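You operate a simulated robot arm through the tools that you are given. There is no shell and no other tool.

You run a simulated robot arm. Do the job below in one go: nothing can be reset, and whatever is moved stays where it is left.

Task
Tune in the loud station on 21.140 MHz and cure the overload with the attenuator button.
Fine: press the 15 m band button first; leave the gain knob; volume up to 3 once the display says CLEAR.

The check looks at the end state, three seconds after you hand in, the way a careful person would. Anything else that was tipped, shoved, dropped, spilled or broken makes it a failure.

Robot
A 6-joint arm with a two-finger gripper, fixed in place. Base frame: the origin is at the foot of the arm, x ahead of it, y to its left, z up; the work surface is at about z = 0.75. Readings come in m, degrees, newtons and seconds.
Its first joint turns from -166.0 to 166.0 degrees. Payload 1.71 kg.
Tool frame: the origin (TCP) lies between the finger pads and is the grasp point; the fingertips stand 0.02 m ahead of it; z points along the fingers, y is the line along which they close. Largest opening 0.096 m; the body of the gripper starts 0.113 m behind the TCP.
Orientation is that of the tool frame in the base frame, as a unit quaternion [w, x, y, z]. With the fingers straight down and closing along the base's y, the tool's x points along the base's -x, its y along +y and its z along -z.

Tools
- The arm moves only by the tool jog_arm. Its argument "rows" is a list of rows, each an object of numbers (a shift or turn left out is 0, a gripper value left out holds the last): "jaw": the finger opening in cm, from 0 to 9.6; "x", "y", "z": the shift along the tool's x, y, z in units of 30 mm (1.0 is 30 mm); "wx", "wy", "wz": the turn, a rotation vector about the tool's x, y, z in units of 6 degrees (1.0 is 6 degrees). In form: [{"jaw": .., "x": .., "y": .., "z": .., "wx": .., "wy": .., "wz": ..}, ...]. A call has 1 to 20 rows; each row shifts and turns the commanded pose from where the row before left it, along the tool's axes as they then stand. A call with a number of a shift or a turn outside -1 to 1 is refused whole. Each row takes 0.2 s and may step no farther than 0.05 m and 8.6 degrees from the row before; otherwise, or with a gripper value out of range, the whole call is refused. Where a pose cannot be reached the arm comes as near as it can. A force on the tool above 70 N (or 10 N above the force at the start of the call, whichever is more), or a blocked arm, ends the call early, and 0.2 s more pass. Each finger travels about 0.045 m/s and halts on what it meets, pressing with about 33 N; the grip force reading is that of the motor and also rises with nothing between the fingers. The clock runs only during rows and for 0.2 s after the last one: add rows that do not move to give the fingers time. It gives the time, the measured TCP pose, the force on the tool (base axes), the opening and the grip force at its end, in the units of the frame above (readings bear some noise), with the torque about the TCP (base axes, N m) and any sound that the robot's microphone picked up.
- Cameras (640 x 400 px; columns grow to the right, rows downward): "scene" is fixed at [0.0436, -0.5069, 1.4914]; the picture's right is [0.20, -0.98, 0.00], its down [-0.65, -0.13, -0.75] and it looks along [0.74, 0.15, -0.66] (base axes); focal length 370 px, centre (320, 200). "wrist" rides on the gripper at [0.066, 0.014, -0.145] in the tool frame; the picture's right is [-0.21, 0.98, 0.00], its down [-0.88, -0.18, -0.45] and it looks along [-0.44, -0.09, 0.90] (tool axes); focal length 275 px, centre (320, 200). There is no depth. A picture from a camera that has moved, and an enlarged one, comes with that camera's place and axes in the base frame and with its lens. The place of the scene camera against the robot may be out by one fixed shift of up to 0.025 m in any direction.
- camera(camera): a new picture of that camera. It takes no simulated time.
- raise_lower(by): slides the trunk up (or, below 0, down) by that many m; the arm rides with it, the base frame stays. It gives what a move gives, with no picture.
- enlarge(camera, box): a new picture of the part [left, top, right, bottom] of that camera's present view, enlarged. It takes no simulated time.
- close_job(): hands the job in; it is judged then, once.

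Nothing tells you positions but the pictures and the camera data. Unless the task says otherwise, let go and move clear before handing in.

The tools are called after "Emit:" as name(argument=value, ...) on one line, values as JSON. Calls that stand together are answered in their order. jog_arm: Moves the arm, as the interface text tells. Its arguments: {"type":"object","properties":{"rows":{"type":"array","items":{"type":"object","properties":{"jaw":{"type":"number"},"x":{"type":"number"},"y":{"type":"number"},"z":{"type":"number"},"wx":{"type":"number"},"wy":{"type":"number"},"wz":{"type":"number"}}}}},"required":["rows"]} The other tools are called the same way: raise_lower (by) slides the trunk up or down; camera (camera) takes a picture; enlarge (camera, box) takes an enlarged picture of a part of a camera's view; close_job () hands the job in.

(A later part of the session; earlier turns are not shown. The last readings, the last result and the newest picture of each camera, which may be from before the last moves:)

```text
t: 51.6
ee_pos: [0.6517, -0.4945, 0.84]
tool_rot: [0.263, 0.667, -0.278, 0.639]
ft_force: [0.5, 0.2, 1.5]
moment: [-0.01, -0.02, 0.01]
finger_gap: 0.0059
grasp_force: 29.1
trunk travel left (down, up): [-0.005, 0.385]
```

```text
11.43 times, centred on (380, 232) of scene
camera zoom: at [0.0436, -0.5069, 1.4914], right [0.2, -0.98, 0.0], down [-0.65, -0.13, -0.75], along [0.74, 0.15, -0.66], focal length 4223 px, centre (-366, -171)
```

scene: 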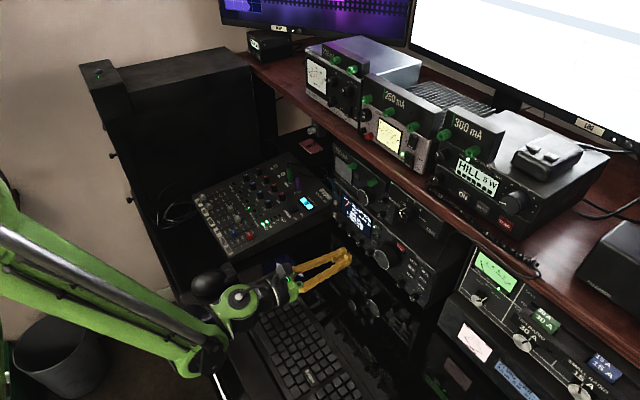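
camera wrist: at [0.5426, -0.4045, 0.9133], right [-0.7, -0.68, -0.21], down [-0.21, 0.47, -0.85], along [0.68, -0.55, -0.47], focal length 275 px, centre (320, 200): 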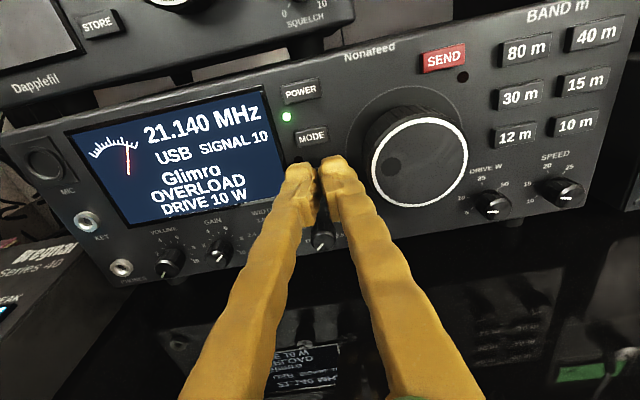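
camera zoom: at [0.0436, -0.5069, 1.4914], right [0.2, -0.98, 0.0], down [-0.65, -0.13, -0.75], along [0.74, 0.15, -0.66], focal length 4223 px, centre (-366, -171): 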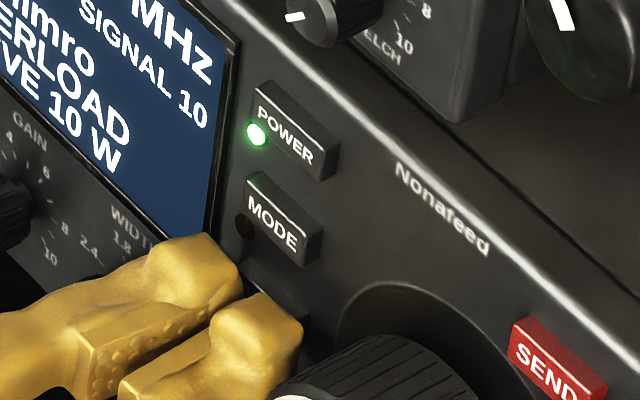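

The fingers are visibly parted again with no force. I'll look into the gap from the wrist camera.

Emit:
enlarge(camera="wrist", box=[300, 150, 345, 200])

Emit:
enlarge(camera="scene", box=[350, 235, 390, 260])

```text
8.00 times, centred on (322, 175) of wrist
camera zoom: at [0.5425, -0.4039, 0.9114], right [-0.7, -0.68, -0.21], down [-0.21, 0.47, -0.85], along [0.68, -0.55, -0.47], focal length 2202 px, centre (300, 400)
```

zoom: 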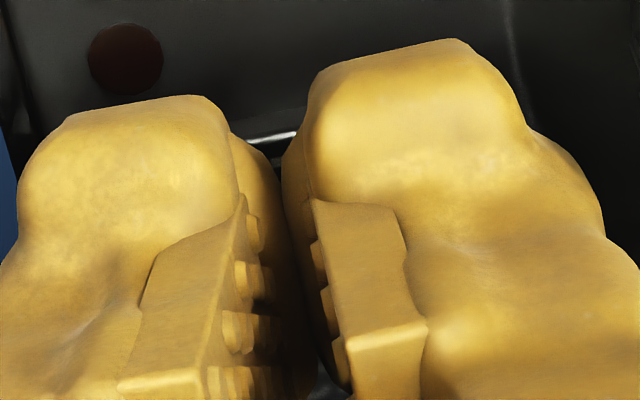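

```text
16.00 times, centred on (370, 248) of scene
camera zoom: at [0.0436, -0.5069, 1.4914], right [0.2, -0.98, 0.0], down [-0.65, -0.13, -0.75], along [0.74, 0.15, -0.66], focal length 5912 px, centre (-480, -560)
```

zoom: 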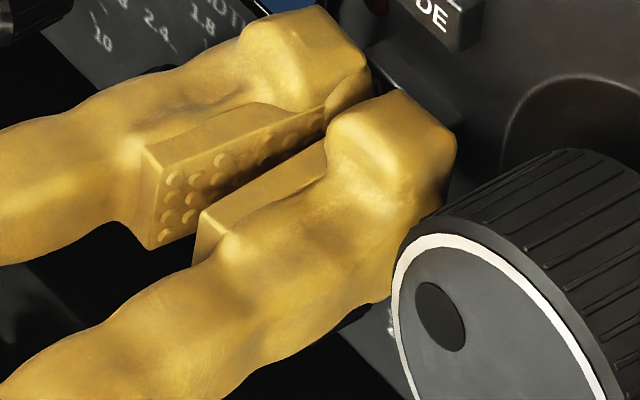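

I see only an empty gap; the right finger is close to the tuning knob's rim though. To be safe I'll back off slightly, shift about 2.5 mm left away from the knob, and push in 1 mm steps.

Emit:
jog_arm(rows=[{"z": -0.2}, {"y": -0.085}, {"x": 0}])

Emit:
enlarge(camera="wrist", box=[270, 120, 370, 220])

```text
t: 52.4
ee_pos: [0.6493, -0.487, 0.8411]
tool_rot: [0.263, 0.668, -0.278, 0.639]
ft_force: [0.9, -0.3, 0.3]
moment: [-0.02, -0.01, 0.0]
finger_gap: 0.0
grasp_force: 29.0
trunk travel left (down, up): [-0.005, 0.385]
```

```text
4.00 times, centred on (320, 170) of wrist
camera zoom: at [0.5395, -0.3977, 0.912], right [-0.7, -0.68, -0.21], down [-0.21, 0.47, -0.85], along [0.68, -0.55, -0.47], focal length 1101 px, centre (320, 320)
```

zoom: 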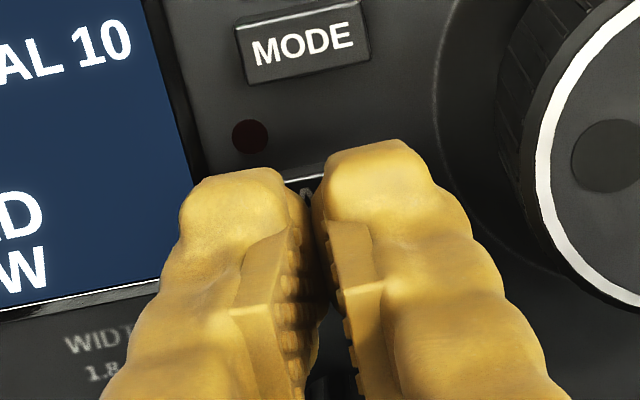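

The gap is closed again. I'll advance from here in small steps.

Emit:
jog_arm(rows=[{"z": 0.06}, {"z": 0.06}, {"z": 0.06}, {"z": 0.05}, {"z": 0.05}])

Emit:
enlarge(camera="scene", box=[335, 195, 415, 260])

```text
t: 53.6
ee_pos: [0.6551, -0.4941, 0.8404]
tool_rot: [0.263, 0.668, -0.278, 0.639]
ft_force: [-0.5, 1.3, 1.0]
moment: [0.0, -0.02, -0.02]
finger_gap: 0.0058
grasp_force: 29.6
trunk travel left (down, up): [-0.005, 0.385]
```

```text
6.15 times, centred on (375, 228) of scene
camera zoom: at [0.0436, -0.5069, 1.4914], right [0.2, -0.98, 0.0], down [-0.65, -0.13, -0.75], along [0.74, 0.15, -0.66], focal length 2274 px, centre (-18, 31)
```

zoom: 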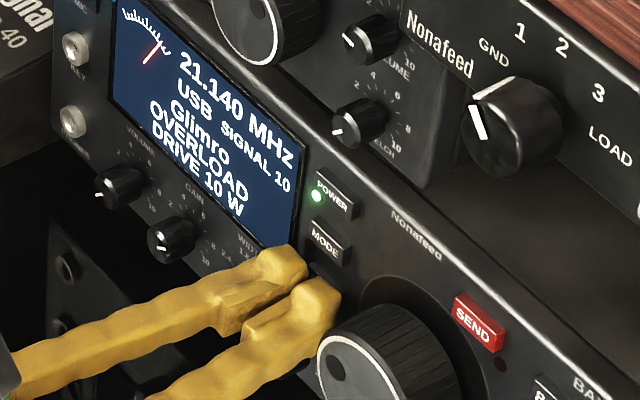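

Light contact is starting. I'll continue in 1 mm steps.

Emit:
jog_arm(rows=[{"z": 0.035}, {"z": 0.035}])

Emit:
enlarge(camera="scene", box=[335, 195, 415, 260])

```text
t: 54.2
ee_pos: [0.6564, -0.4947, 0.8398]
tool_rot: [0.263, 0.667, -0.278, 0.639]
ft_force: [-4.7, 3.4, -1.7]
moment: [0.02, 0.05, -0.04]
finger_gap: 0.0059
grasp_force: 29.5
trunk travel left (down, up): [-0.005, 0.385]
heard: click
```

```text
6.15 times, centred on (375, 228) of scene
camera zoom: at [0.0436, -0.5069, 1.4914], right [0.2, -0.98, 0.0], down [-0.65, -0.13, -0.75], along [0.74, 0.15, -0.66], focal length 2274 px, centre (-18, 31)
```

zoom: 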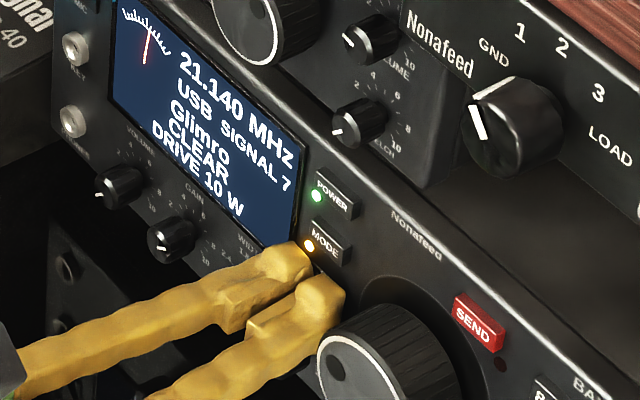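

Click: the display says CLEAR, signal 7, still 21.140, and the ATT LED is lit. I'll back straight off.

Emit:
jog_arm(rows=[{"z": -0.2}, {"z": -0.7}, {"z": -0.7}, {"z": -0.7}, {"x": 0}])

Emit:
camera(camera="wrist")

Emit:
camera(camera="scene")

```text
t: 55.4
ee_pos: [0.6076, -0.4474, 0.8428]
tool_rot: [0.263, 0.667, -0.278, 0.639]
ft_force: [0.2, -0.1, 0.3]
moment: [-0.02, 0.0, 0.01]
finger_gap: 0.0001
grasp_force: 29.3
trunk travel left (down, up): [-0.005, 0.385]
```

```text
taken
camera wrist: at [0.4981, -0.3567, 0.9145], right [-0.7, -0.68, -0.21], down [-0.21, 0.47, -0.85], along [0.68, -0.55, -0.47], focal length 275 px, centre (320, 200)
```

wrist: 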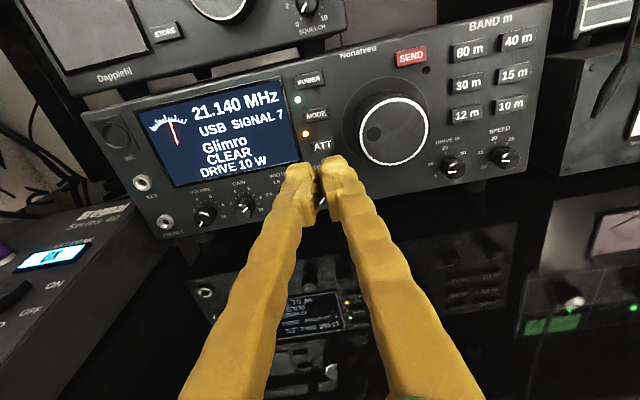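

```text
taken
```

scene: 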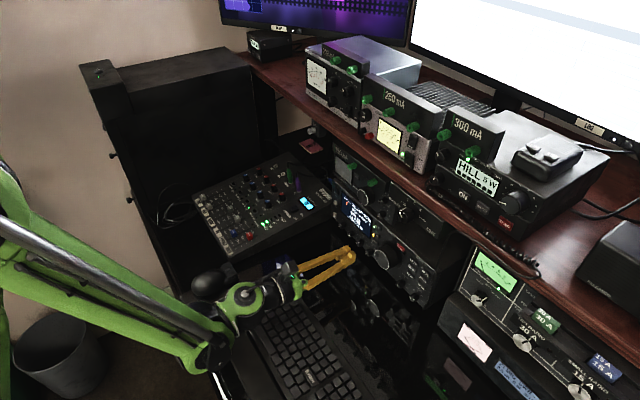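

CLEAR is on, so next is VOLUME, the leftmost small knob, with GAIN about 37 mm to its right. I'll pitch the tool down about 15° for clearance, slide left in front of VOLUME at a safe distance, and open the jaw to 3.5 cm.

Emit:
jog_arm(rows=[{"wy": -0.833}, {"wy": -0.833}, {"wy": -0.833}, {"y": -1.0, "jaw": 3.5}, {"y": -1.0}, {"y": -1.0}, {"y": -1.0}, {"x": 0}])

Emit:
camera(camera="wrist")

Emit:
camera(camera="scene")

```text
t: 57.2
ee_pos: [0.6934, -0.3625, 0.8427]
tool_rot: [0.226, 0.744, -0.311, 0.546]
ft_force: [0.2, 0.7, 0.3]
moment: [-0.03, -0.03, 0.01]
finger_gap: 0.035
grasp_force: 0.1
trunk travel left (down, up): [-0.005, 0.385]
```

```text
taken
camera wrist: at [0.6006, -0.2883, 0.9482], right [-0.74, -0.65, -0.2], down [-0.35, 0.62, -0.7], along [0.58, -0.45, -0.68], focal length 275 px, centre (320, 200)
```

wrist: 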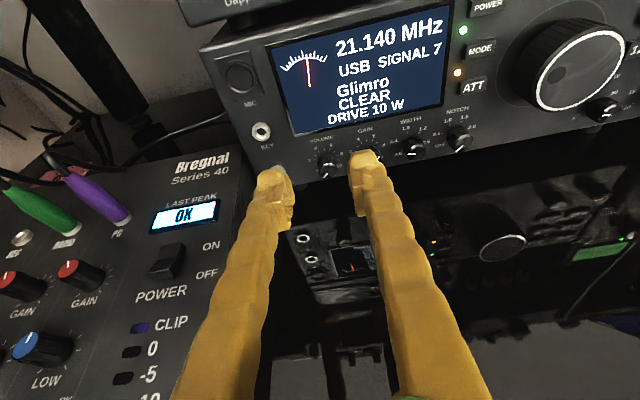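

```text
taken
```

scene: 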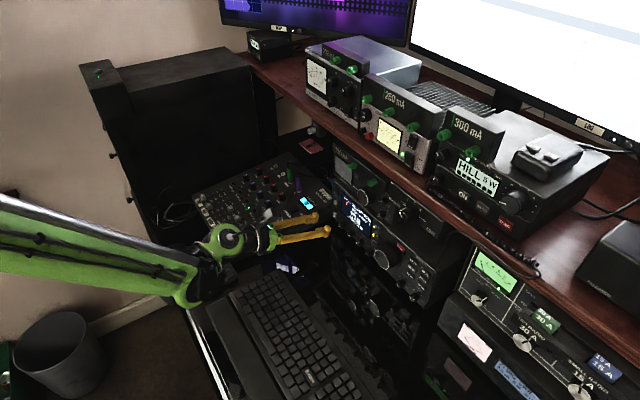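

I'm in front of VOLUME now, with the mixer about 7 cm further left. I'll enlarge the knob area to get precise positions and the dial scale.

Emit:
enlarge(camera="wrist", box=[285, 125, 365, 190])

Emit:
enlarge(camera="scene", box=[325, 205, 385, 250])

```text
6.15 times, centred on (325, 158) of wrist
camera zoom: at [0.6006, -0.2883, 0.9482], right [-0.74, -0.65, -0.2], down [-0.35, 0.62, -0.7], along [0.58, -0.45, -0.68], focal length 1694 px, centre (289, 462)
```

zoom: 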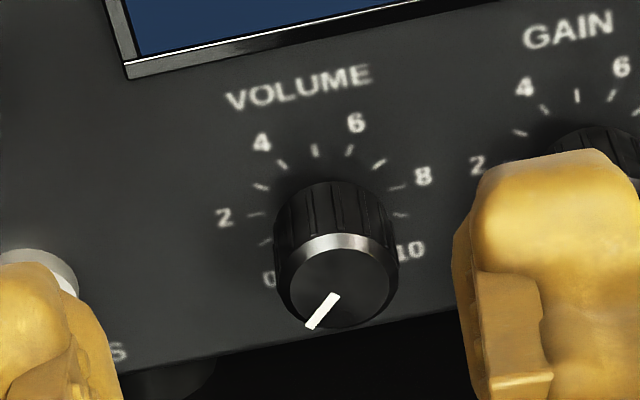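

```text
8.89 times, centred on (355, 228) of scene
camera zoom: at [0.0436, -0.5069, 1.4914], right [0.2, -0.98, 0.0], down [-0.65, -0.13, -0.75], along [0.74, 0.15, -0.66], focal length 3284 px, centre (9, -44)
```

zoom: 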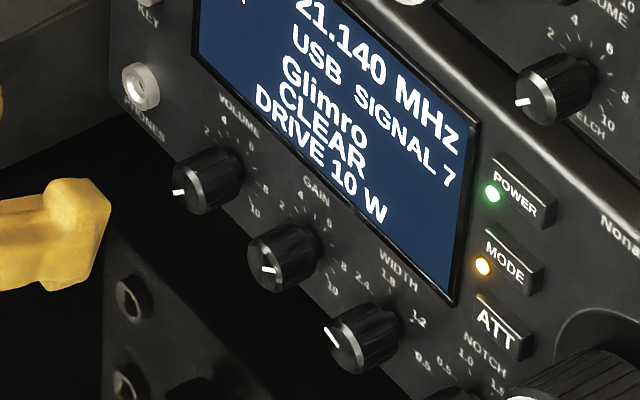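

The dial is 27° per unit, so 0→3 needs 81° clockwise. The knob centre is at r≈-0.231, z≈0.798, with its face at f≈0.820 and a diameter of about 15–18 mm. I'll set 12° tilt and roll about 67°, so the fingers close nearly vertically and stay clear of GAIN, then pre-rotate about the knob axis.

Emit:
jog_arm(rows=[{"wy": 0.917, "jaw": 2.8}, {"wz": 1}, {"wz": 1}, {"wz": 1}, {"wz": 1}, {"wz": 1}, {"wz": 1}, {"wz": 1}, {"wz": 1}, {"wz": 1}, {"wz": 1}, {"wz": 1}, {"wz": 0.17}, {"wx": -0.0762, "wy": 0.1795, "wz": -0.917}, {"wx": -0.0762, "wy": 0.1795, "wz": -0.917}, {"wx": -0.0762, "wy": 0.1795, "wz": -0.917}, {"wx": -0.0762, "wy": 0.1795, "wz": -0.917}, {"x": 0}])

Emit:
camera(camera="wrist")

Emit:
camera(camera="scene")

```text
t: 61.0
ee_pos: [0.6932, -0.3625, 0.8433]
tool_rot: [0.03, 0.527, -0.563, 0.635]
ft_force: [-1.5, 0.2, -0.7]
moment: [-0.03, -0.01, 0.01]
finger_gap: 0.028
grasp_force: 0.1
trunk travel left (down, up): [-0.005, 0.385]
```

```text
taken
camera wrist: at [0.5637, -0.2948, 0.9074], right [-0.53, -0.24, -0.81], down [0.22, 0.89, -0.4], along [0.82, -0.39, -0.42], focal length 275 px, centre (320, 200)
```

wrist: 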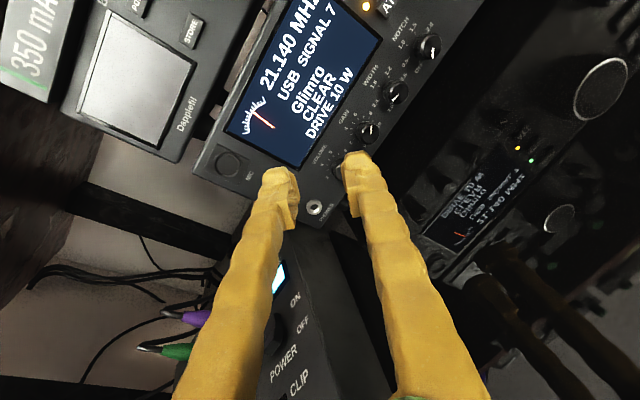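

```text
taken
```

scene: 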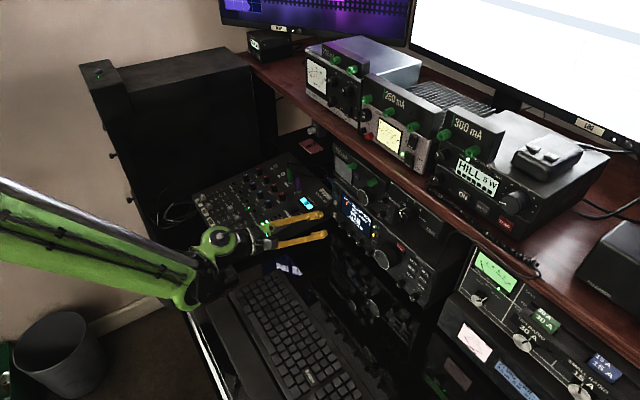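

The orientation is as planned. Before descending, I want to check the clearance between the arm's wrist joint and the mouse and keyboard.

Emit:
enlarge(camera="scene", box=[150, 190, 350, 330])

Emit:
enlarge(camera="wrist", box=[260, 100, 420, 260])

```text
2.86 times, centred on (250, 260) of scene
camera zoom: at [0.0436, -0.5069, 1.4914], right [0.2, -0.98, 0.0], down [-0.65, -0.13, -0.75], along [0.74, 0.15, -0.66], focal length 1056 px, centre (520, 29)
```

zoom: 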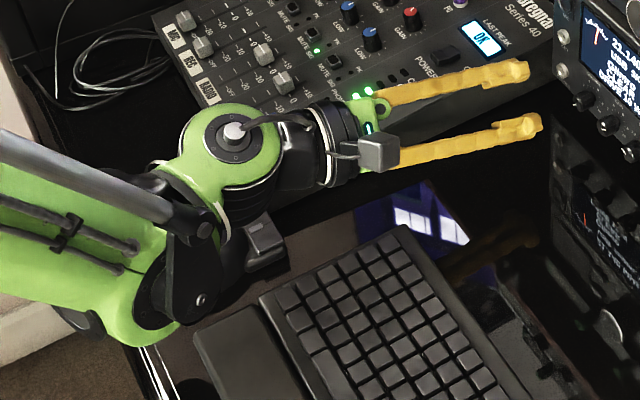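

```text
2.50 times, centred on (340, 180) of wrist
camera zoom: at [0.5637, -0.2948, 0.9074], right [-0.53, -0.24, -0.81], down [0.22, 0.89, -0.4], along [0.82, -0.39, -0.42], focal length 688 px, centre (270, 250)
```

zoom: 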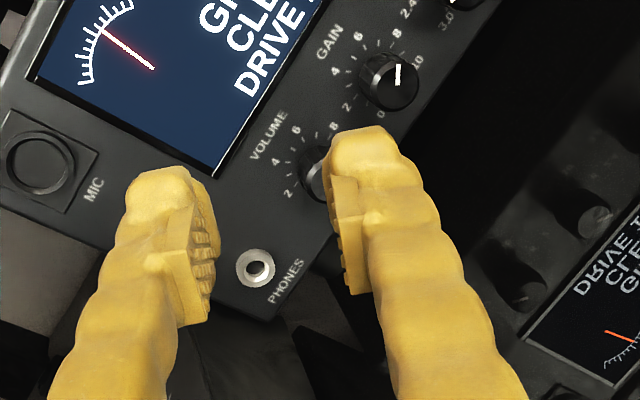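

By geometry the wrist stays about 4 cm clear of the mouse and 3 cm above the keyboard. I'll move forward 3.9 cm at this height, then descend in steps.

Emit:
jog_arm(rows=[{"x": 0.0675, "y": -0.107, "z": 0.628}, {"x": 0.0675, "y": -0.107, "z": 0.628}, {"x": -0.33, "y": 0.321, "z": 0.089}, {"x": -0.165, "y": 0.16, "z": 0.045}, {"x": 0}])

Emit:
camera(camera="scene")

Emit:
enlarge(camera="wrist", box=[220, 90, 420, 250])

```text
t: 62.2
ee_pos: [0.7191, -0.3898, 0.822]
tool_rot: [0.03, 0.527, -0.565, 0.635]
ft_force: [-0.3, 0.6, 0.3]
moment: [0.02, -0.02, 0.0]
finger_gap: 0.0282
grasp_force: 0.0
trunk travel left (down, up): [-0.005, 0.385]
```

```text
taken
```

scene: 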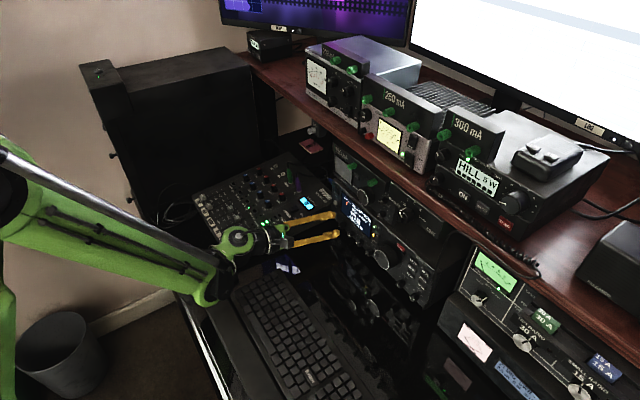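

```text
2.50 times, centred on (320, 170) of wrist
camera zoom: at [0.5902, -0.3226, 0.887], right [-0.53, -0.24, -0.82], down [0.22, 0.89, -0.4], along [0.82, -0.39, -0.42], focal length 688 px, centre (320, 275)
```

zoom: 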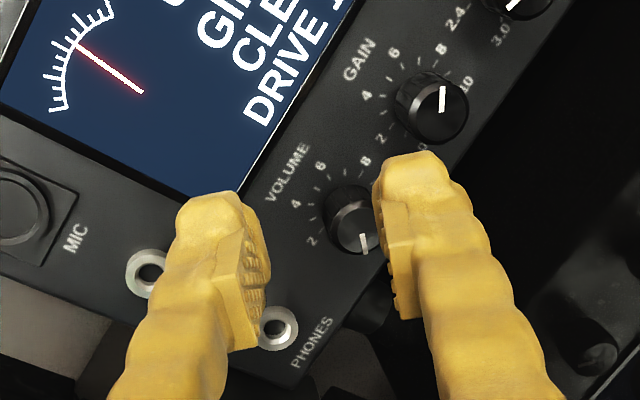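

The arm is clear and the fingers straddle the knob diagonally. I'll zoom in to verify the knob centre once more before descending the last 2 cm.

Emit:
enlarge(camera="wrist", box=[300, 145, 380, 200])

Emit:
enlarge(camera="scene", box=[300, 200, 380, 255])

```text
7.27 times, centred on (340, 172) of wrist
camera zoom: at [0.5902, -0.3226, 0.887], right [-0.53, -0.24, -0.82], down [0.22, 0.89, -0.4], along [0.82, -0.39, -0.42], focal length 2002 px, centre (174, 400)
```

zoom: 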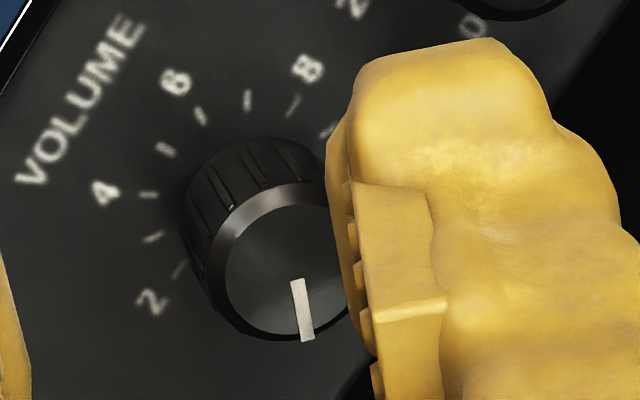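

```text
7.27 times, centred on (340, 228) of scene
camera zoom: at [0.0436, -0.5069, 1.4914], right [0.2, -0.98, 0.0], down [-0.65, -0.13, -0.75], along [0.74, 0.15, -0.66], focal length 2687 px, centre (174, 0)
```

zoom: 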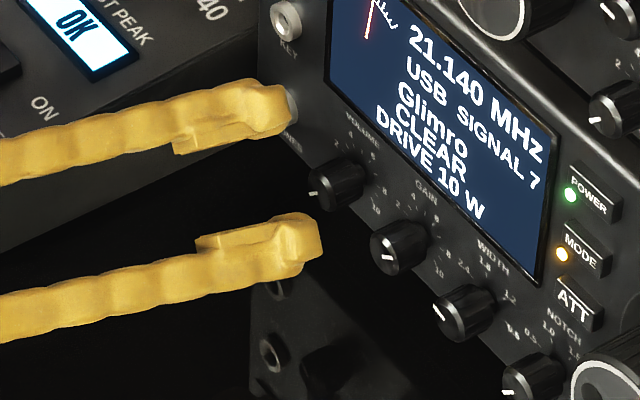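

The knob centre averages to r≈-0.232, z≈0.800. I'll descend the remaining 1.9 cm at this standoff.

Emit:
jog_arm(rows=[{"x": -0.2285, "y": 0.2105, "z": 0.06}, {"x": -0.2285, "y": 0.2105, "z": 0.06}, {"x": 0}])

Emit:
enlarge(camera="wrist", box=[250, 110, 400, 230])

Emit:
enlarge(camera="scene", box=[180, 200, 380, 330])

```text
t: 63.0
ee_pos: [0.7188, -0.3904, 0.8055]
tool_rot: [0.029, 0.527, -0.565, 0.635]
ft_force: [0.2, 0.2, 0.1]
moment: [-0.02, 0.0, 0.01]
finger_gap: 0.0282
grasp_force: 0.1
trunk travel left (down, up): [-0.005, 0.385]
```

```text
3.33 times, centred on (325, 170) of wrist
camera zoom: at [0.5907, -0.3225, 0.8682], right [-0.53, -0.24, -0.82], down [0.22, 0.89, -0.4], along [0.82, -0.39, -0.42], focal length 918 px, centre (303, 300)
```

zoom: 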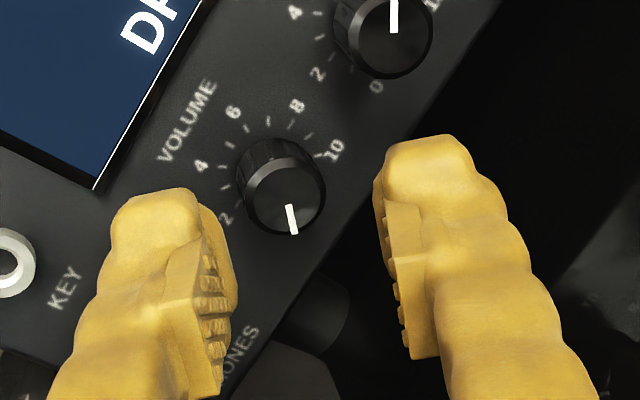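

```text
3.08 times, centred on (280, 265) of scene
camera zoom: at [0.0436, -0.5069, 1.4914], right [0.2, -0.98, 0.0], down [-0.65, -0.13, -0.75], along [0.74, 0.15, -0.66], focal length 1137 px, centre (443, 0)
```

zoom: 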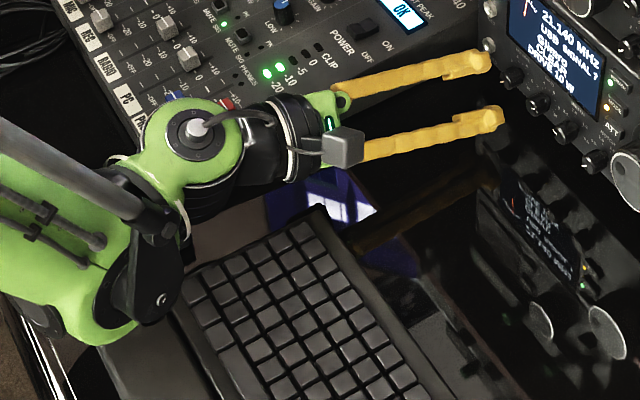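

The knob sits between the finger lines and the arm is clear of keyboard and mouse. I'll advance 2.5 cm onto the knob with a small correction.

Emit:
jog_arm(rows=[{"y": -0.057, "z": 0.415}, {"y": -0.057, "z": 0.415}, {"x": 0}])

Emit:
enlarge(camera="wrist", box=[250, 110, 400, 230])

Emit:
enlarge(camera="scene", box=[310, 200, 390, 255])

```text
t: 63.8
ee_pos: [0.7363, -0.406, 0.8017]
tool_rot: [0.03, 0.527, -0.565, 0.634]
ft_force: [0.1, -0.4, 0.1]
moment: [-0.03, -0.01, -0.04]
finger_gap: 0.0279
grasp_force: 0.0
trunk travel left (down, up): [-0.005, 0.385]
```

```text
3.33 times, centred on (325, 170) of wrist
camera zoom: at [0.6078, -0.3398, 0.8662], right [-0.53, -0.24, -0.82], down [0.22, 0.89, -0.4], along [0.82, -0.39, -0.42], focal length 918 px, centre (303, 300)
```

zoom: 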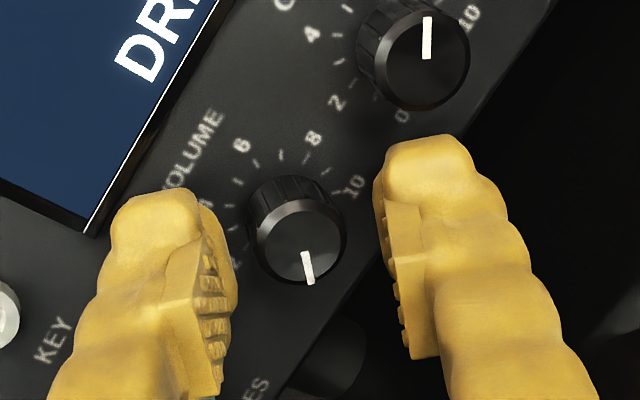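

```text
7.27 times, centred on (350, 228) of scene
camera zoom: at [0.0436, -0.5069, 1.4914], right [0.2, -0.98, 0.0], down [-0.65, -0.13, -0.75], along [0.74, 0.15, -0.66], focal length 2687 px, centre (102, 0)
```

zoom: 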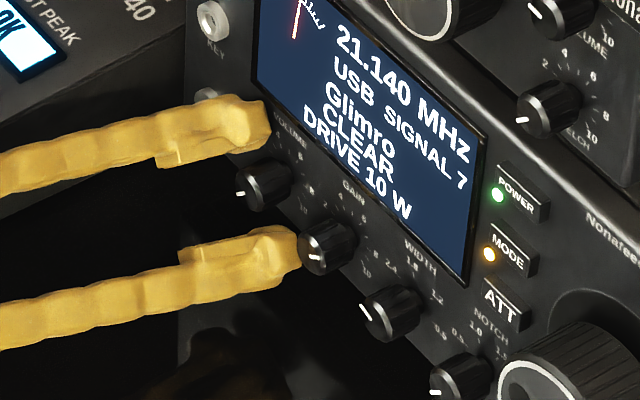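

The fingers are around the knob, with about 8 mm clearance to GAIN. I'll close gently onto VOLUME.

Emit:
jog_arm(rows=[{"jaw": 1.4}, {"x": 0}, {"x": 0}])

Emit:
enlarge(camera="wrist", box=[250, 110, 400, 230])

Emit:
enlarge(camera="scene", box=[310, 200, 390, 255])

```text
t: 64.6
ee_pos: [0.7369, -0.4063, 0.8022]
tool_rot: [0.03, 0.527, -0.565, 0.635]
ft_force: [4.2, 0.9, 4.5]
moment: [-0.05, -0.01, 0.08]
finger_gap: 0.0179
grasp_force: 2.9
trunk travel left (down, up): [-0.005, 0.385]
```

```text
3.33 times, centred on (325, 170) of wrist
camera zoom: at [0.6078, -0.3396, 0.8663], right [-0.53, -0.24, -0.82], down [0.22, 0.89, -0.4], along [0.82, -0.39, -0.42], focal length 918 px, centre (303, 300)
```

zoom: 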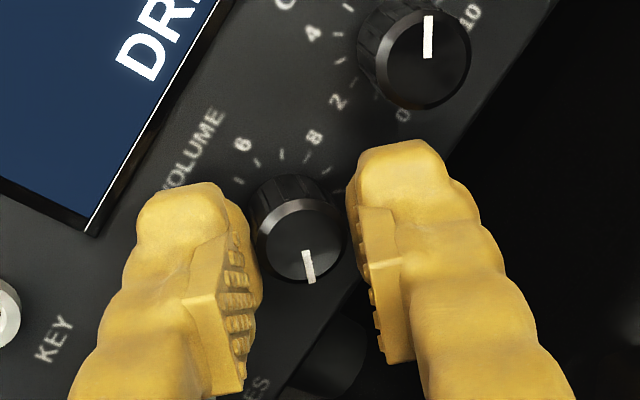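

```text
7.27 times, centred on (350, 228) of scene
camera zoom: at [0.0436, -0.5069, 1.4914], right [0.2, -0.98, 0.0], down [-0.65, -0.13, -0.75], along [0.74, 0.15, -0.66], focal length 2687 px, centre (102, 0)
```

zoom: 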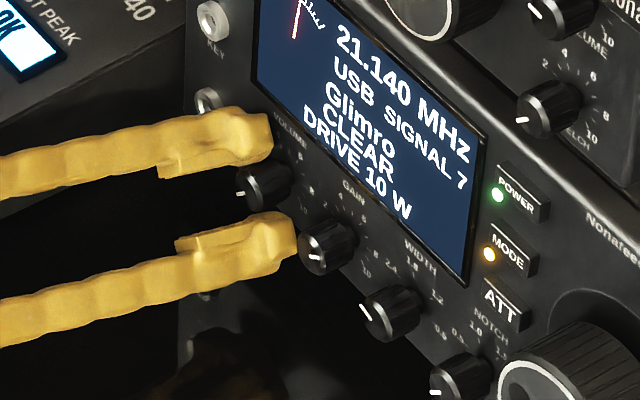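

The upper finger touched first again, so I'll shift about 1 mm along -y to centre, letting the jaw keep closing.

Emit:
jog_arm(rows=[{"y": -0.02}, {"y": -0.015}, {"x": 0}])

```text
t: 65.4
ee_pos: [0.7374, -0.407, 0.8019]
tool_rot: [0.029, 0.527, -0.564, 0.635]
ft_force: [1.7, 2.0, 5.2]
moment: [-0.07, -0.09, 0.03]
finger_gap: 0.0175
grasp_force: 2.0
trunk travel left (down, up): [-0.005, 0.385]
```

Emit:
jog_arm(rows=[{"y": -0.02}, {"y": -0.02}, {"x": 0}])

Emit:
enlarge(camera="wrist", box=[250, 110, 400, 230])

```text
t: 66.2
ee_pos: [0.7378, -0.4056, 0.8026]
tool_rot: [0.029, 0.527, -0.565, 0.635]
ft_force: [-11.5, 5.8, -9.6]
moment: [-0.02, -0.05, -0.08]
finger_gap: 0.0164
grasp_force: 34.9
trunk travel left (down, up): [-0.005, 0.385]
```

```text
3.33 times, centred on (325, 170) of wrist
camera zoom: at [0.6089, -0.3391, 0.8662], right [-0.53, -0.24, -0.82], down [0.22, 0.89, -0.4], along [0.82, -0.4, -0.42], focal length 918 px, centre (303, 300)
```

zoom: 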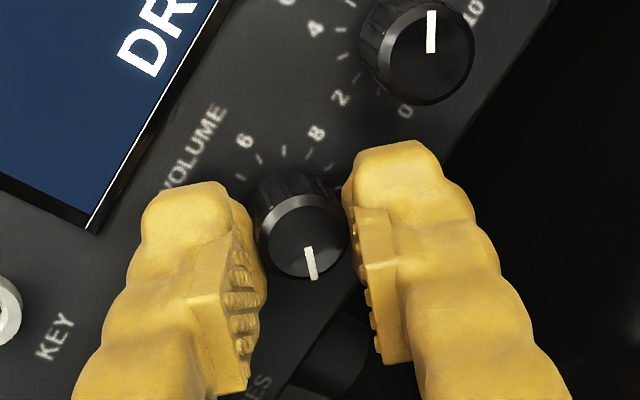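

Gripped (16 mm, 35 N). I'll turn clockwise about the knob axis in small increments.

Emit:
jog_arm(rows=[{"y": 0.012}, {"wx": 0.0406, "wy": -0.0954, "wz": 0.4886, "x": 0.0053, "y": 0.0023}, {"wx": 0.0406, "wy": -0.0954, "wz": 0.4886, "x": 0.0053, "y": 0.0023}, {"x": 0}])

Emit:
enlarge(camera="wrist", box=[250, 110, 400, 230])

```text
t: 67.2
ee_pos: [0.7382, -0.4079, 0.8023]
tool_rot: [-0.01, 0.503, -0.588, 0.633]
ft_force: [-27.4, 20.7, -12.6]
moment: [0.1, -0.01, -0.05]
finger_gap: 0.0167
grasp_force: 35.0
trunk travel left (down, up): [-0.005, 0.385]
```

```text
3.33 times, centred on (325, 170) of wrist
camera zoom: at [0.6043, -0.344, 0.8614], right [-0.46, -0.18, -0.87], down [0.25, 0.91, -0.32], along [0.85, -0.36, -0.38], focal length 918 px, centre (303, 300)
```

zoom: 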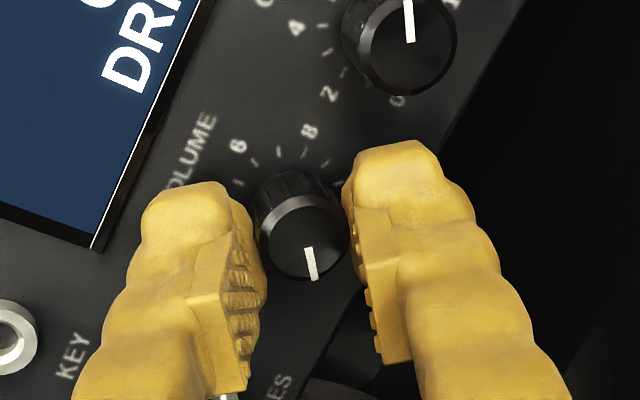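

The knob turns with the fingers. The push into the panel rose to about 34 N, so I'll back off roughly 1 mm before continuing.

Emit:
jog_arm(rows=[{"x": -0.008, "y": 0.012, "z": -0.033}, {"x": 0}])

```text
t: 67.8
ee_pos: [0.7386, -0.407, 0.8015]
tool_rot: [-0.011, 0.503, -0.588, 0.633]
ft_force: [-7.1, -0.8, 0.5]
moment: [-0.16, -0.19, -0.02]
finger_gap: 0.0162
grasp_force: 35.4
trunk travel left (down, up): [-0.005, 0.385]
```

Emit:
jog_arm(rows=[{"wx": 0.0406, "wy": -0.0954, "wz": 0.4886, "x": 0.0053, "y": 0.0023}, {"wx": 0.0406, "wy": -0.0954, "wz": 0.4886, "x": 0.0053, "y": 0.0023}, {"x": 0}])

```text
t: 68.6
ee_pos: [0.7377, -0.4061, 0.8034]
tool_rot: [-0.051, 0.479, -0.611, 0.628]
ft_force: [15.0, -20.7, 25.3]
moment: [-0.39, -0.26, 0.09]
finger_gap: 0.0165
grasp_force: 35.1
trunk travel left (down, up): [-0.005, 0.385]
```

Emit:
jog_arm(rows=[{"x": 0.02, "y": -0.03, "z": 0.019}, {"x": 0}])

Emit:
enlarge(camera="wrist", box=[250, 110, 400, 230])

```text
t: 69.2
ee_pos: [0.7382, -0.4051, 0.8038]
tool_rot: [-0.052, 0.479, -0.611, 0.628]
ft_force: [15.8, -16.9, 15.6]
moment: [-0.31, -0.27, 0.16]
finger_gap: 0.0165
grasp_force: 35.1
trunk travel left (down, up): [-0.005, 0.385]
```

```text
3.33 times, centred on (325, 170) of wrist
camera zoom: at [0.6001, -0.3482, 0.8561], right [-0.4, -0.11, -0.91], down [0.27, 0.93, -0.23], along [0.88, -0.34, -0.34], focal length 918 px, centre (303, 300)
```

zoom: 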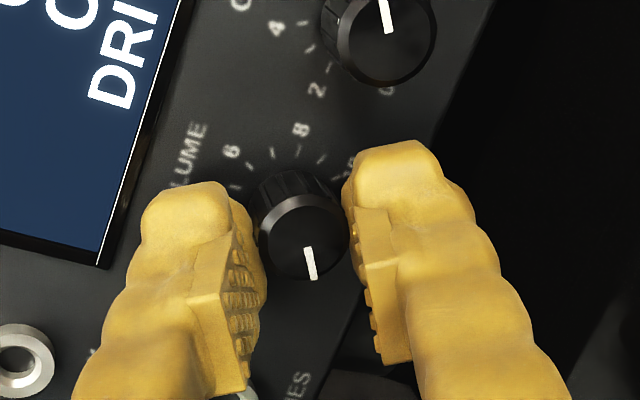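

Emit:
jog_arm(rows=[{"x": 0.01, "y": -0.017, "z": 0.03}, {"x": 0}])

```text
t: 69.8
ee_pos: [0.7387, -0.4063, 0.8017]
tool_rot: [-0.051, 0.48, -0.61, 0.629]
ft_force: [-4.6, 10.1, -10.0]
moment: [0.04, -0.02, 0.23]
finger_gap: 0.0163
grasp_force: 35.1
trunk travel left (down, up): [-0.005, 0.385]
```

Emit:
jog_arm(rows=[{"wx": 0.0406, "wy": -0.0954, "wz": 0.4886, "x": 0.0053, "y": 0.0023}, {"wx": 0.0406, "wy": -0.0954, "wz": 0.4886, "x": 0.0053, "y": 0.0023}, {"x": 0}])

```text
t: 70.6
ee_pos: [0.7391, -0.4066, 0.8039]
tool_rot: [0.091, -0.454, 0.631, -0.622]
ft_force: [-14.3, 25.3, -25.2]
moment: [0.27, 0.1, 0.11]
finger_gap: 0.0166
grasp_force: 34.9
trunk travel left (down, up): [-0.005, 0.385]
```

Emit:
jog_arm(rows=[{"x": -0.014, "y": 0.028, "z": -0.02}, {"x": 0}])

```text
t: 71.2
ee_pos: [0.7383, -0.4066, 0.804]
tool_rot: [0.09, -0.453, 0.631, -0.623]
ft_force: [-2.6, 7.3, -5.0]
moment: [-0.06, -0.12, 0.06]
finger_gap: 0.0163
grasp_force: 34.8
trunk travel left (down, up): [-0.005, 0.385]
```

Forces are low again at about 18° turned. I'll continue.

Emit:
jog_arm(rows=[{"wx": 0.0406, "wy": -0.0954, "wz": 0.4886, "x": 0.0053, "y": 0.0023}, {"wx": 0.0406, "wy": -0.0954, "wz": 0.4886, "x": 0.0053, "y": 0.0023}, {"x": 0}])

Emit:
enlarge(camera="wrist", box=[250, 110, 400, 230])

```text
t: 72.0
ee_pos: [0.7377, -0.4068, 0.8046]
tool_rot: [0.13, -0.426, 0.65, -0.616]
ft_force: [14.0, -8.2, 11.7]
moment: [-0.29, -0.28, 0.12]
finger_gap: 0.0165
grasp_force: 35.5
trunk travel left (down, up): [-0.005, 0.385]
```

```text
3.33 times, centred on (325, 170) of wrist
camera zoom: at [0.593, -0.3562, 0.8438], right [-0.26, 0.03, -0.97], down [0.29, 0.96, -0.05], along [0.92, -0.29, -0.26], focal length 918 px, centre (303, 300)
```

zoom: 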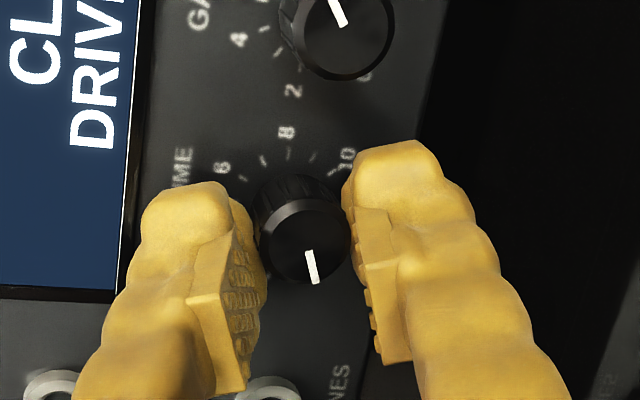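

Emit:
jog_arm(rows=[{"x": 0.006, "y": -0.012, "z": 0.012}, {"wx": 0.0406, "wy": -0.0954, "wz": 0.4886, "x": 0.0053, "y": 0.0023}, {"wx": 0.0406, "wy": -0.0954, "wz": 0.4886, "x": 0.0053, "y": 0.0023}, {"x": 0}])

```text
t: 73.0
ee_pos: [0.7374, -0.407, 0.8037]
tool_rot: [0.171, -0.398, 0.667, -0.606]
ft_force: [21.3, 4.3, 18.7]
moment: [-0.28, -0.29, 0.54]
finger_gap: 0.0165
grasp_force: 34.9
trunk travel left (down, up): [-0.005, 0.385]
```

Emit:
jog_arm(rows=[{"x": -0.013, "y": -0.027, "z": 0.009}, {"x": 0}])

```text
t: 73.6
ee_pos: [0.7377, -0.4082, 0.803]
tool_rot: [0.171, -0.398, 0.666, -0.607]
ft_force: [11.9, 13.1, 3.0]
moment: [-0.17, -0.16, 0.28]
finger_gap: 0.0165
grasp_force: 34.7
trunk travel left (down, up): [-0.005, 0.385]
```

Emit:
jog_arm(rows=[{"x": -0.022, "y": -0.006}, {"wx": 0.0406, "wy": -0.0954, "wz": 0.4886, "x": 0.0053, "y": 0.0023}, {"wx": 0.0406, "wy": -0.0954, "wz": 0.4886, "x": 0.0053, "y": 0.0023}, {"x": 0}])

Emit:
enlarge(camera="wrist", box=[250, 110, 400, 230])

Emit:
camera(camera="scene")

```text
t: 74.6
ee_pos: [0.7388, -0.4079, 0.805]
tool_rot: [0.21, -0.368, 0.682, -0.596]
ft_force: [-9.9, 18.2, 1.2]
moment: [-0.09, -0.11, 0.11]
finger_gap: 0.0164
grasp_force: 35.0
trunk travel left (down, up): [-0.005, 0.385]
```

```text
3.33 times, centred on (325, 170) of wrist
camera zoom: at [0.5878, -0.3612, 0.8296], right [-0.12, 0.17, -0.98], down [0.29, 0.95, 0.13], along [0.95, -0.26, -0.16], focal length 918 px, centre (303, 300)
```

zoom: 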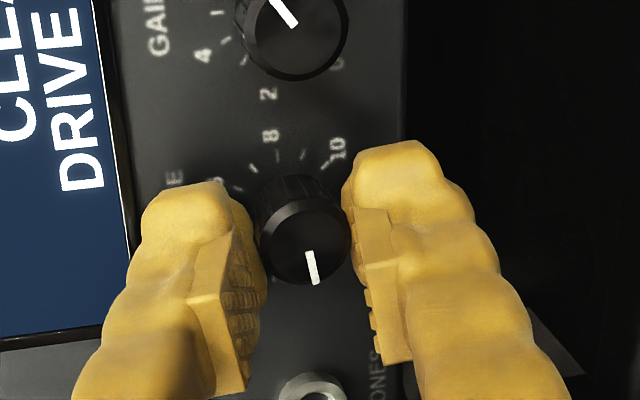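

```text
taken
```

scene: 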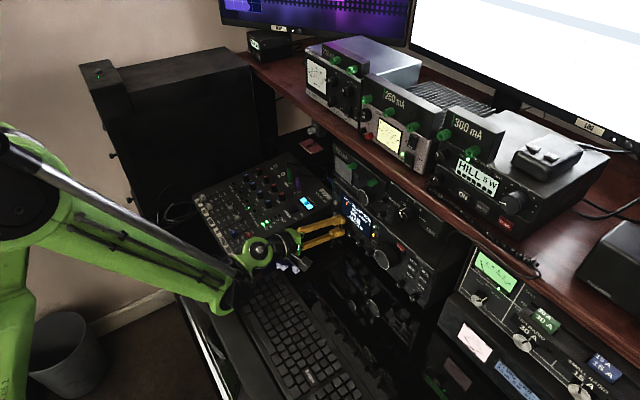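

36° done and everything is clear. I'll continue the stroke.

Emit:
jog_arm(rows=[{"x": -0.0016, "y": 0.0038, "z": -0.02}, {"wx": 0.0406, "wy": -0.0954, "wz": 0.4886, "x": 0.0053, "y": 0.0023}, {"wx": 0.0406, "wy": -0.0954, "wz": 0.4886, "x": 0.0053, "y": 0.0023}, {"x": 0}])

```text
t: 75.6
ee_pos: [0.7375, -0.4079, 0.8037]
tool_rot: [0.248, -0.339, 0.695, -0.584]
ft_force: [11.2, -5.5, 18.5]
moment: [-0.37, -0.29, -0.05]
finger_gap: 0.0165
grasp_force: 34.7
trunk travel left (down, up): [-0.005, 0.385]
```

Emit:
jog_arm(rows=[{"x": 0.002, "y": -0.022, "z": 0.009}, {"wx": 0.0406, "wy": -0.0954, "wz": 0.4886, "x": 0.0053, "y": 0.0023}, {"wx": 0.0406, "wy": -0.0954, "wz": 0.4886, "x": 0.0053, "y": 0.0023}, {"x": 0}])

Emit:
enlarge(camera="wrist", box=[250, 110, 400, 230])

Emit:
enlarge(camera="scene", box=[180, 190, 380, 330])

```text
t: 76.6
ee_pos: [0.738, -0.4077, 0.8039]
tool_rot: [0.285, -0.308, 0.707, -0.569]
ft_force: [-10.6, 5.3, 13.3]
moment: [-0.23, -0.21, -0.11]
finger_gap: 0.0164
grasp_force: 35.0
trunk travel left (down, up): [-0.005, 0.385]
```

```text
3.33 times, centred on (325, 170) of wrist
camera zoom: at [0.5848, -0.3642, 0.814], right [0.03, 0.32, -0.95], down [0.25, 0.92, 0.31], along [0.97, -0.25, -0.05], focal length 918 px, centre (303, 300)
```

zoom: 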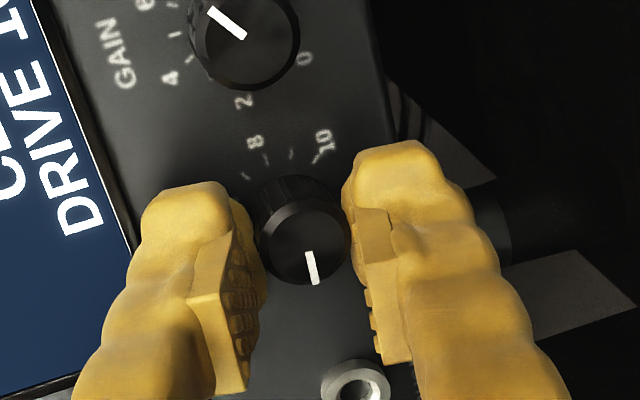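

```text
2.86 times, centred on (280, 260) of scene
camera zoom: at [0.0436, -0.5069, 1.4914], right [0.2, -0.98, 0.0], down [-0.65, -0.13, -0.75], along [0.74, 0.15, -0.66], focal length 1056 px, centre (434, 29)
```

zoom: 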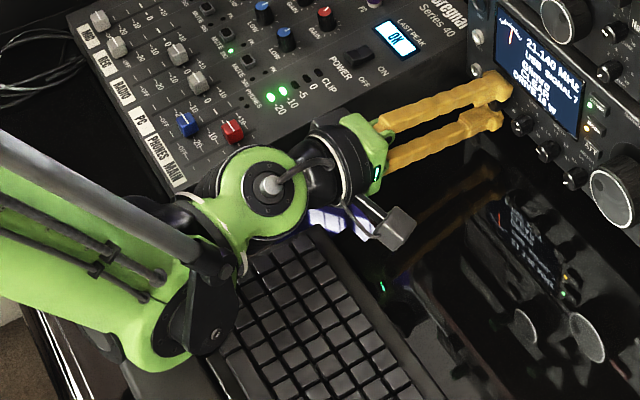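

48° turned. I'll release here, so I can wind the wrist back and regrasp for the remaining ~33°.

Emit:
jog_arm(rows=[{"jaw": 2.8}, {"x": 0}, {"x": 0}])

Emit:
enlarge(camera="wrist", box=[270, 130, 370, 210])

Emit:
enlarge(camera="scene", box=[320, 195, 390, 250])

```text
t: 77.4
ee_pos: [0.738, -0.4079, 0.8048]
tool_rot: [0.285, -0.307, 0.707, -0.569]
ft_force: [-2.4, 3.7, -4.0]
moment: [0.02, 0.04, -0.01]
finger_gap: 0.0251
grasp_force: 0.0
trunk travel left (down, up): [-0.005, 0.385]
```

```text
5.00 times, centred on (320, 170) of wrist
camera zoom: at [0.5859, -0.3647, 0.8132], right [0.03, 0.32, -0.95], down [0.25, 0.92, 0.31], along [0.97, -0.25, -0.06], focal length 1376 px, centre (320, 350)
```

zoom: 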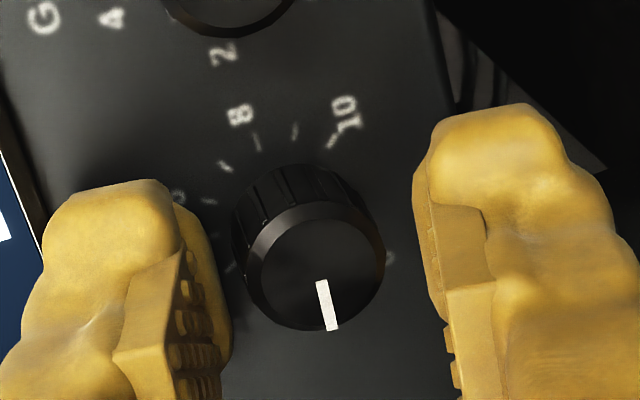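

```text
7.27 times, centred on (355, 222) of scene
camera zoom: at [0.0436, -0.5069, 1.4914], right [0.2, -0.98, 0.0], down [-0.65, -0.13, -0.75], along [0.74, 0.15, -0.66], focal length 2687 px, centre (66, 36)
```

zoom: 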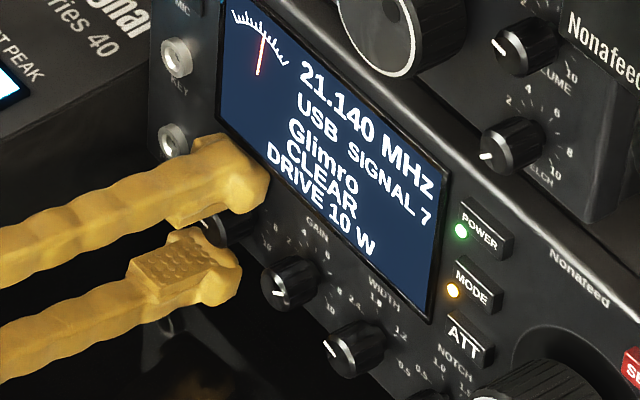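

The pointer now sits at about 1.75, as expected for 48°. I'll retreat 12 mm, wind back 42° about the knob axis, and re-approach.

Emit:
jog_arm(rows=[{"x": -0.0325, "y": 0.0763, "z": -0.391}, {"x": 0}, {"wx": -0.0812, "wy": 0.1908, "wz": -0.9772, "x": -0.0106, "y": -0.0046}, {"wx": -0.0812, "wy": 0.1908, "wz": -0.9772, "x": -0.0106, "y": -0.0046}, {"wx": -0.0812, "wy": 0.1908, "wz": -0.9772, "x": -0.0106, "y": -0.0046}, {"wx": -0.0812, "wy": 0.1908, "wz": -0.9772, "x": -0.0106, "y": -0.0046}, {"wx": -0.0812, "wy": 0.1908, "wz": -0.9772, "x": -0.0106, "y": -0.0046}, {"wx": -0.0812, "wy": 0.1908, "wz": -0.9772, "x": -0.0106, "y": -0.0046}, {"wx": -0.0812, "wy": 0.1908, "wz": -0.9772, "x": -0.0106, "y": -0.0046}, {"x": 0}])

Emit:
enlarge(camera="wrist", box=[250, 110, 400, 230])

Emit:
enlarge(camera="scene", box=[310, 195, 390, 255])

```text
t: 79.6
ee_pos: [0.7307, -0.3994, 0.8035]
tool_rot: [-0.01, 0.505, -0.588, 0.632]
ft_force: [0.6, -0.3, 1.1]
moment: [-0.03, 0.0, -0.01]
finger_gap: 0.0279
grasp_force: 0.0
trunk travel left (down, up): [-0.005, 0.385]
```

```text
3.33 times, centred on (325, 170) of wrist
camera zoom: at [0.5973, -0.336, 0.8631], right [-0.47, -0.18, -0.87], down [0.25, 0.91, -0.32], along [0.85, -0.37, -0.38], focal length 918 px, centre (303, 300)
```

zoom: 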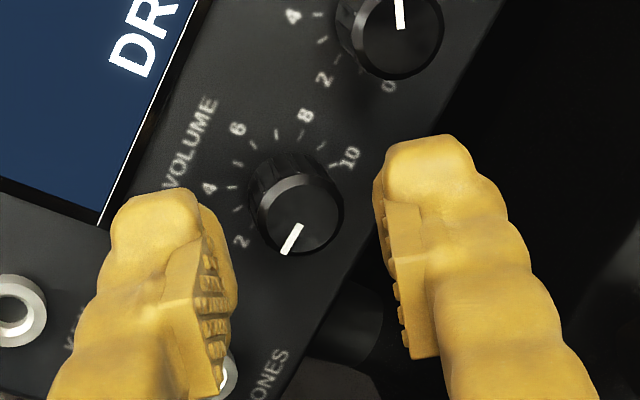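

```text
6.67 times, centred on (350, 225) of scene
camera zoom: at [0.0436, -0.5069, 1.4914], right [0.2, -0.98, 0.0], down [-0.65, -0.13, -0.75], along [0.74, 0.15, -0.66], focal length 2463 px, centre (120, 33)
```

zoom: 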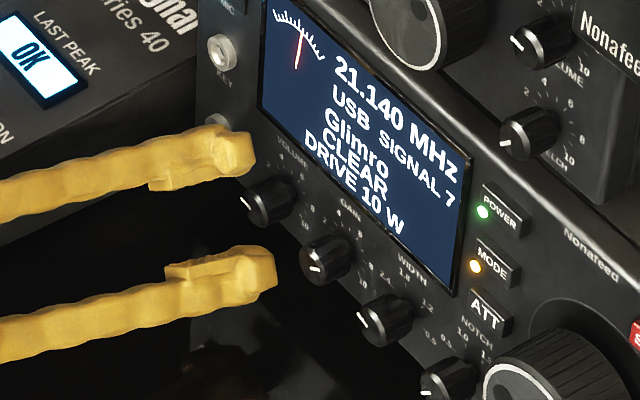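

I'm well centred and wound back. I'll re-advance about 1 cm and close on the knob again.

Emit:
jog_arm(rows=[{"x": 0.0142, "y": -0.0334, "z": 0.171}, {"x": 0.0142, "y": -0.0334, "z": 0.171}, {"jaw": 1.4}, {"x": 0}, {"x": 0}])

Emit:
enlarge(camera="wrist", box=[250, 110, 400, 230])

```text
t: 80.8
ee_pos: [0.7371, -0.4061, 0.8033]
tool_rot: [-0.011, 0.504, -0.589, 0.632]
ft_force: [-4.7, -1.3, -7.0]
moment: [0.08, 0.04, -0.05]
finger_gap: 0.0194
grasp_force: 4.3
trunk travel left (down, up): [-0.005, 0.385]
```

```text
3.33 times, centred on (325, 170) of wrist
camera zoom: at [0.6041, -0.344, 0.8634], right [-0.47, -0.17, -0.87], down [0.25, 0.91, -0.32], along [0.85, -0.37, -0.38], focal length 918 px, centre (303, 300)
```

zoom: 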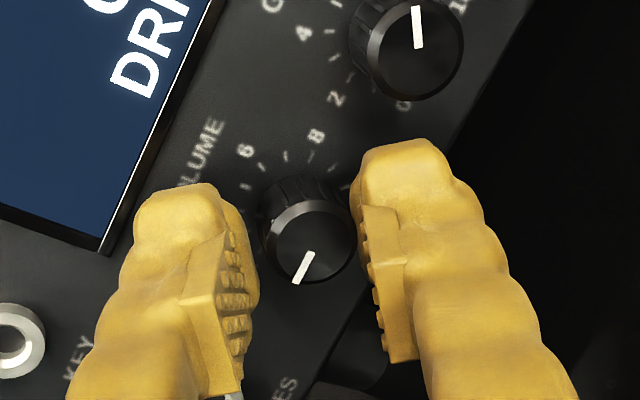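

The lower finger touched first this time; I'll shift +y about 1.3 mm to centre.

Emit:
jog_arm(rows=[{"y": 0.022}, {"y": 0.022}, {"x": 0}])

```text
t: 81.6
ee_pos: [0.738, -0.4064, 0.8036]
tool_rot: [-0.012, 0.504, -0.588, 0.632]
ft_force: [-1.2, -5.5, -4.6]
moment: [0.02, 0.0, 0.02]
finger_gap: 0.0176
grasp_force: 3.2
trunk travel left (down, up): [-0.005, 0.385]
```

Emit:
jog_arm(rows=[{"y": 0.02}, {"y": 0.02}, {"x": 0}])

```text
t: 82.4
ee_pos: [0.7372, -0.4053, 0.8025]
tool_rot: [-0.011, 0.505, -0.588, 0.632]
ft_force: [17.7, -13.0, 10.4]
moment: [-0.22, -0.21, 0.24]
finger_gap: 0.0163
grasp_force: 35.5
trunk travel left (down, up): [-0.005, 0.385]
```

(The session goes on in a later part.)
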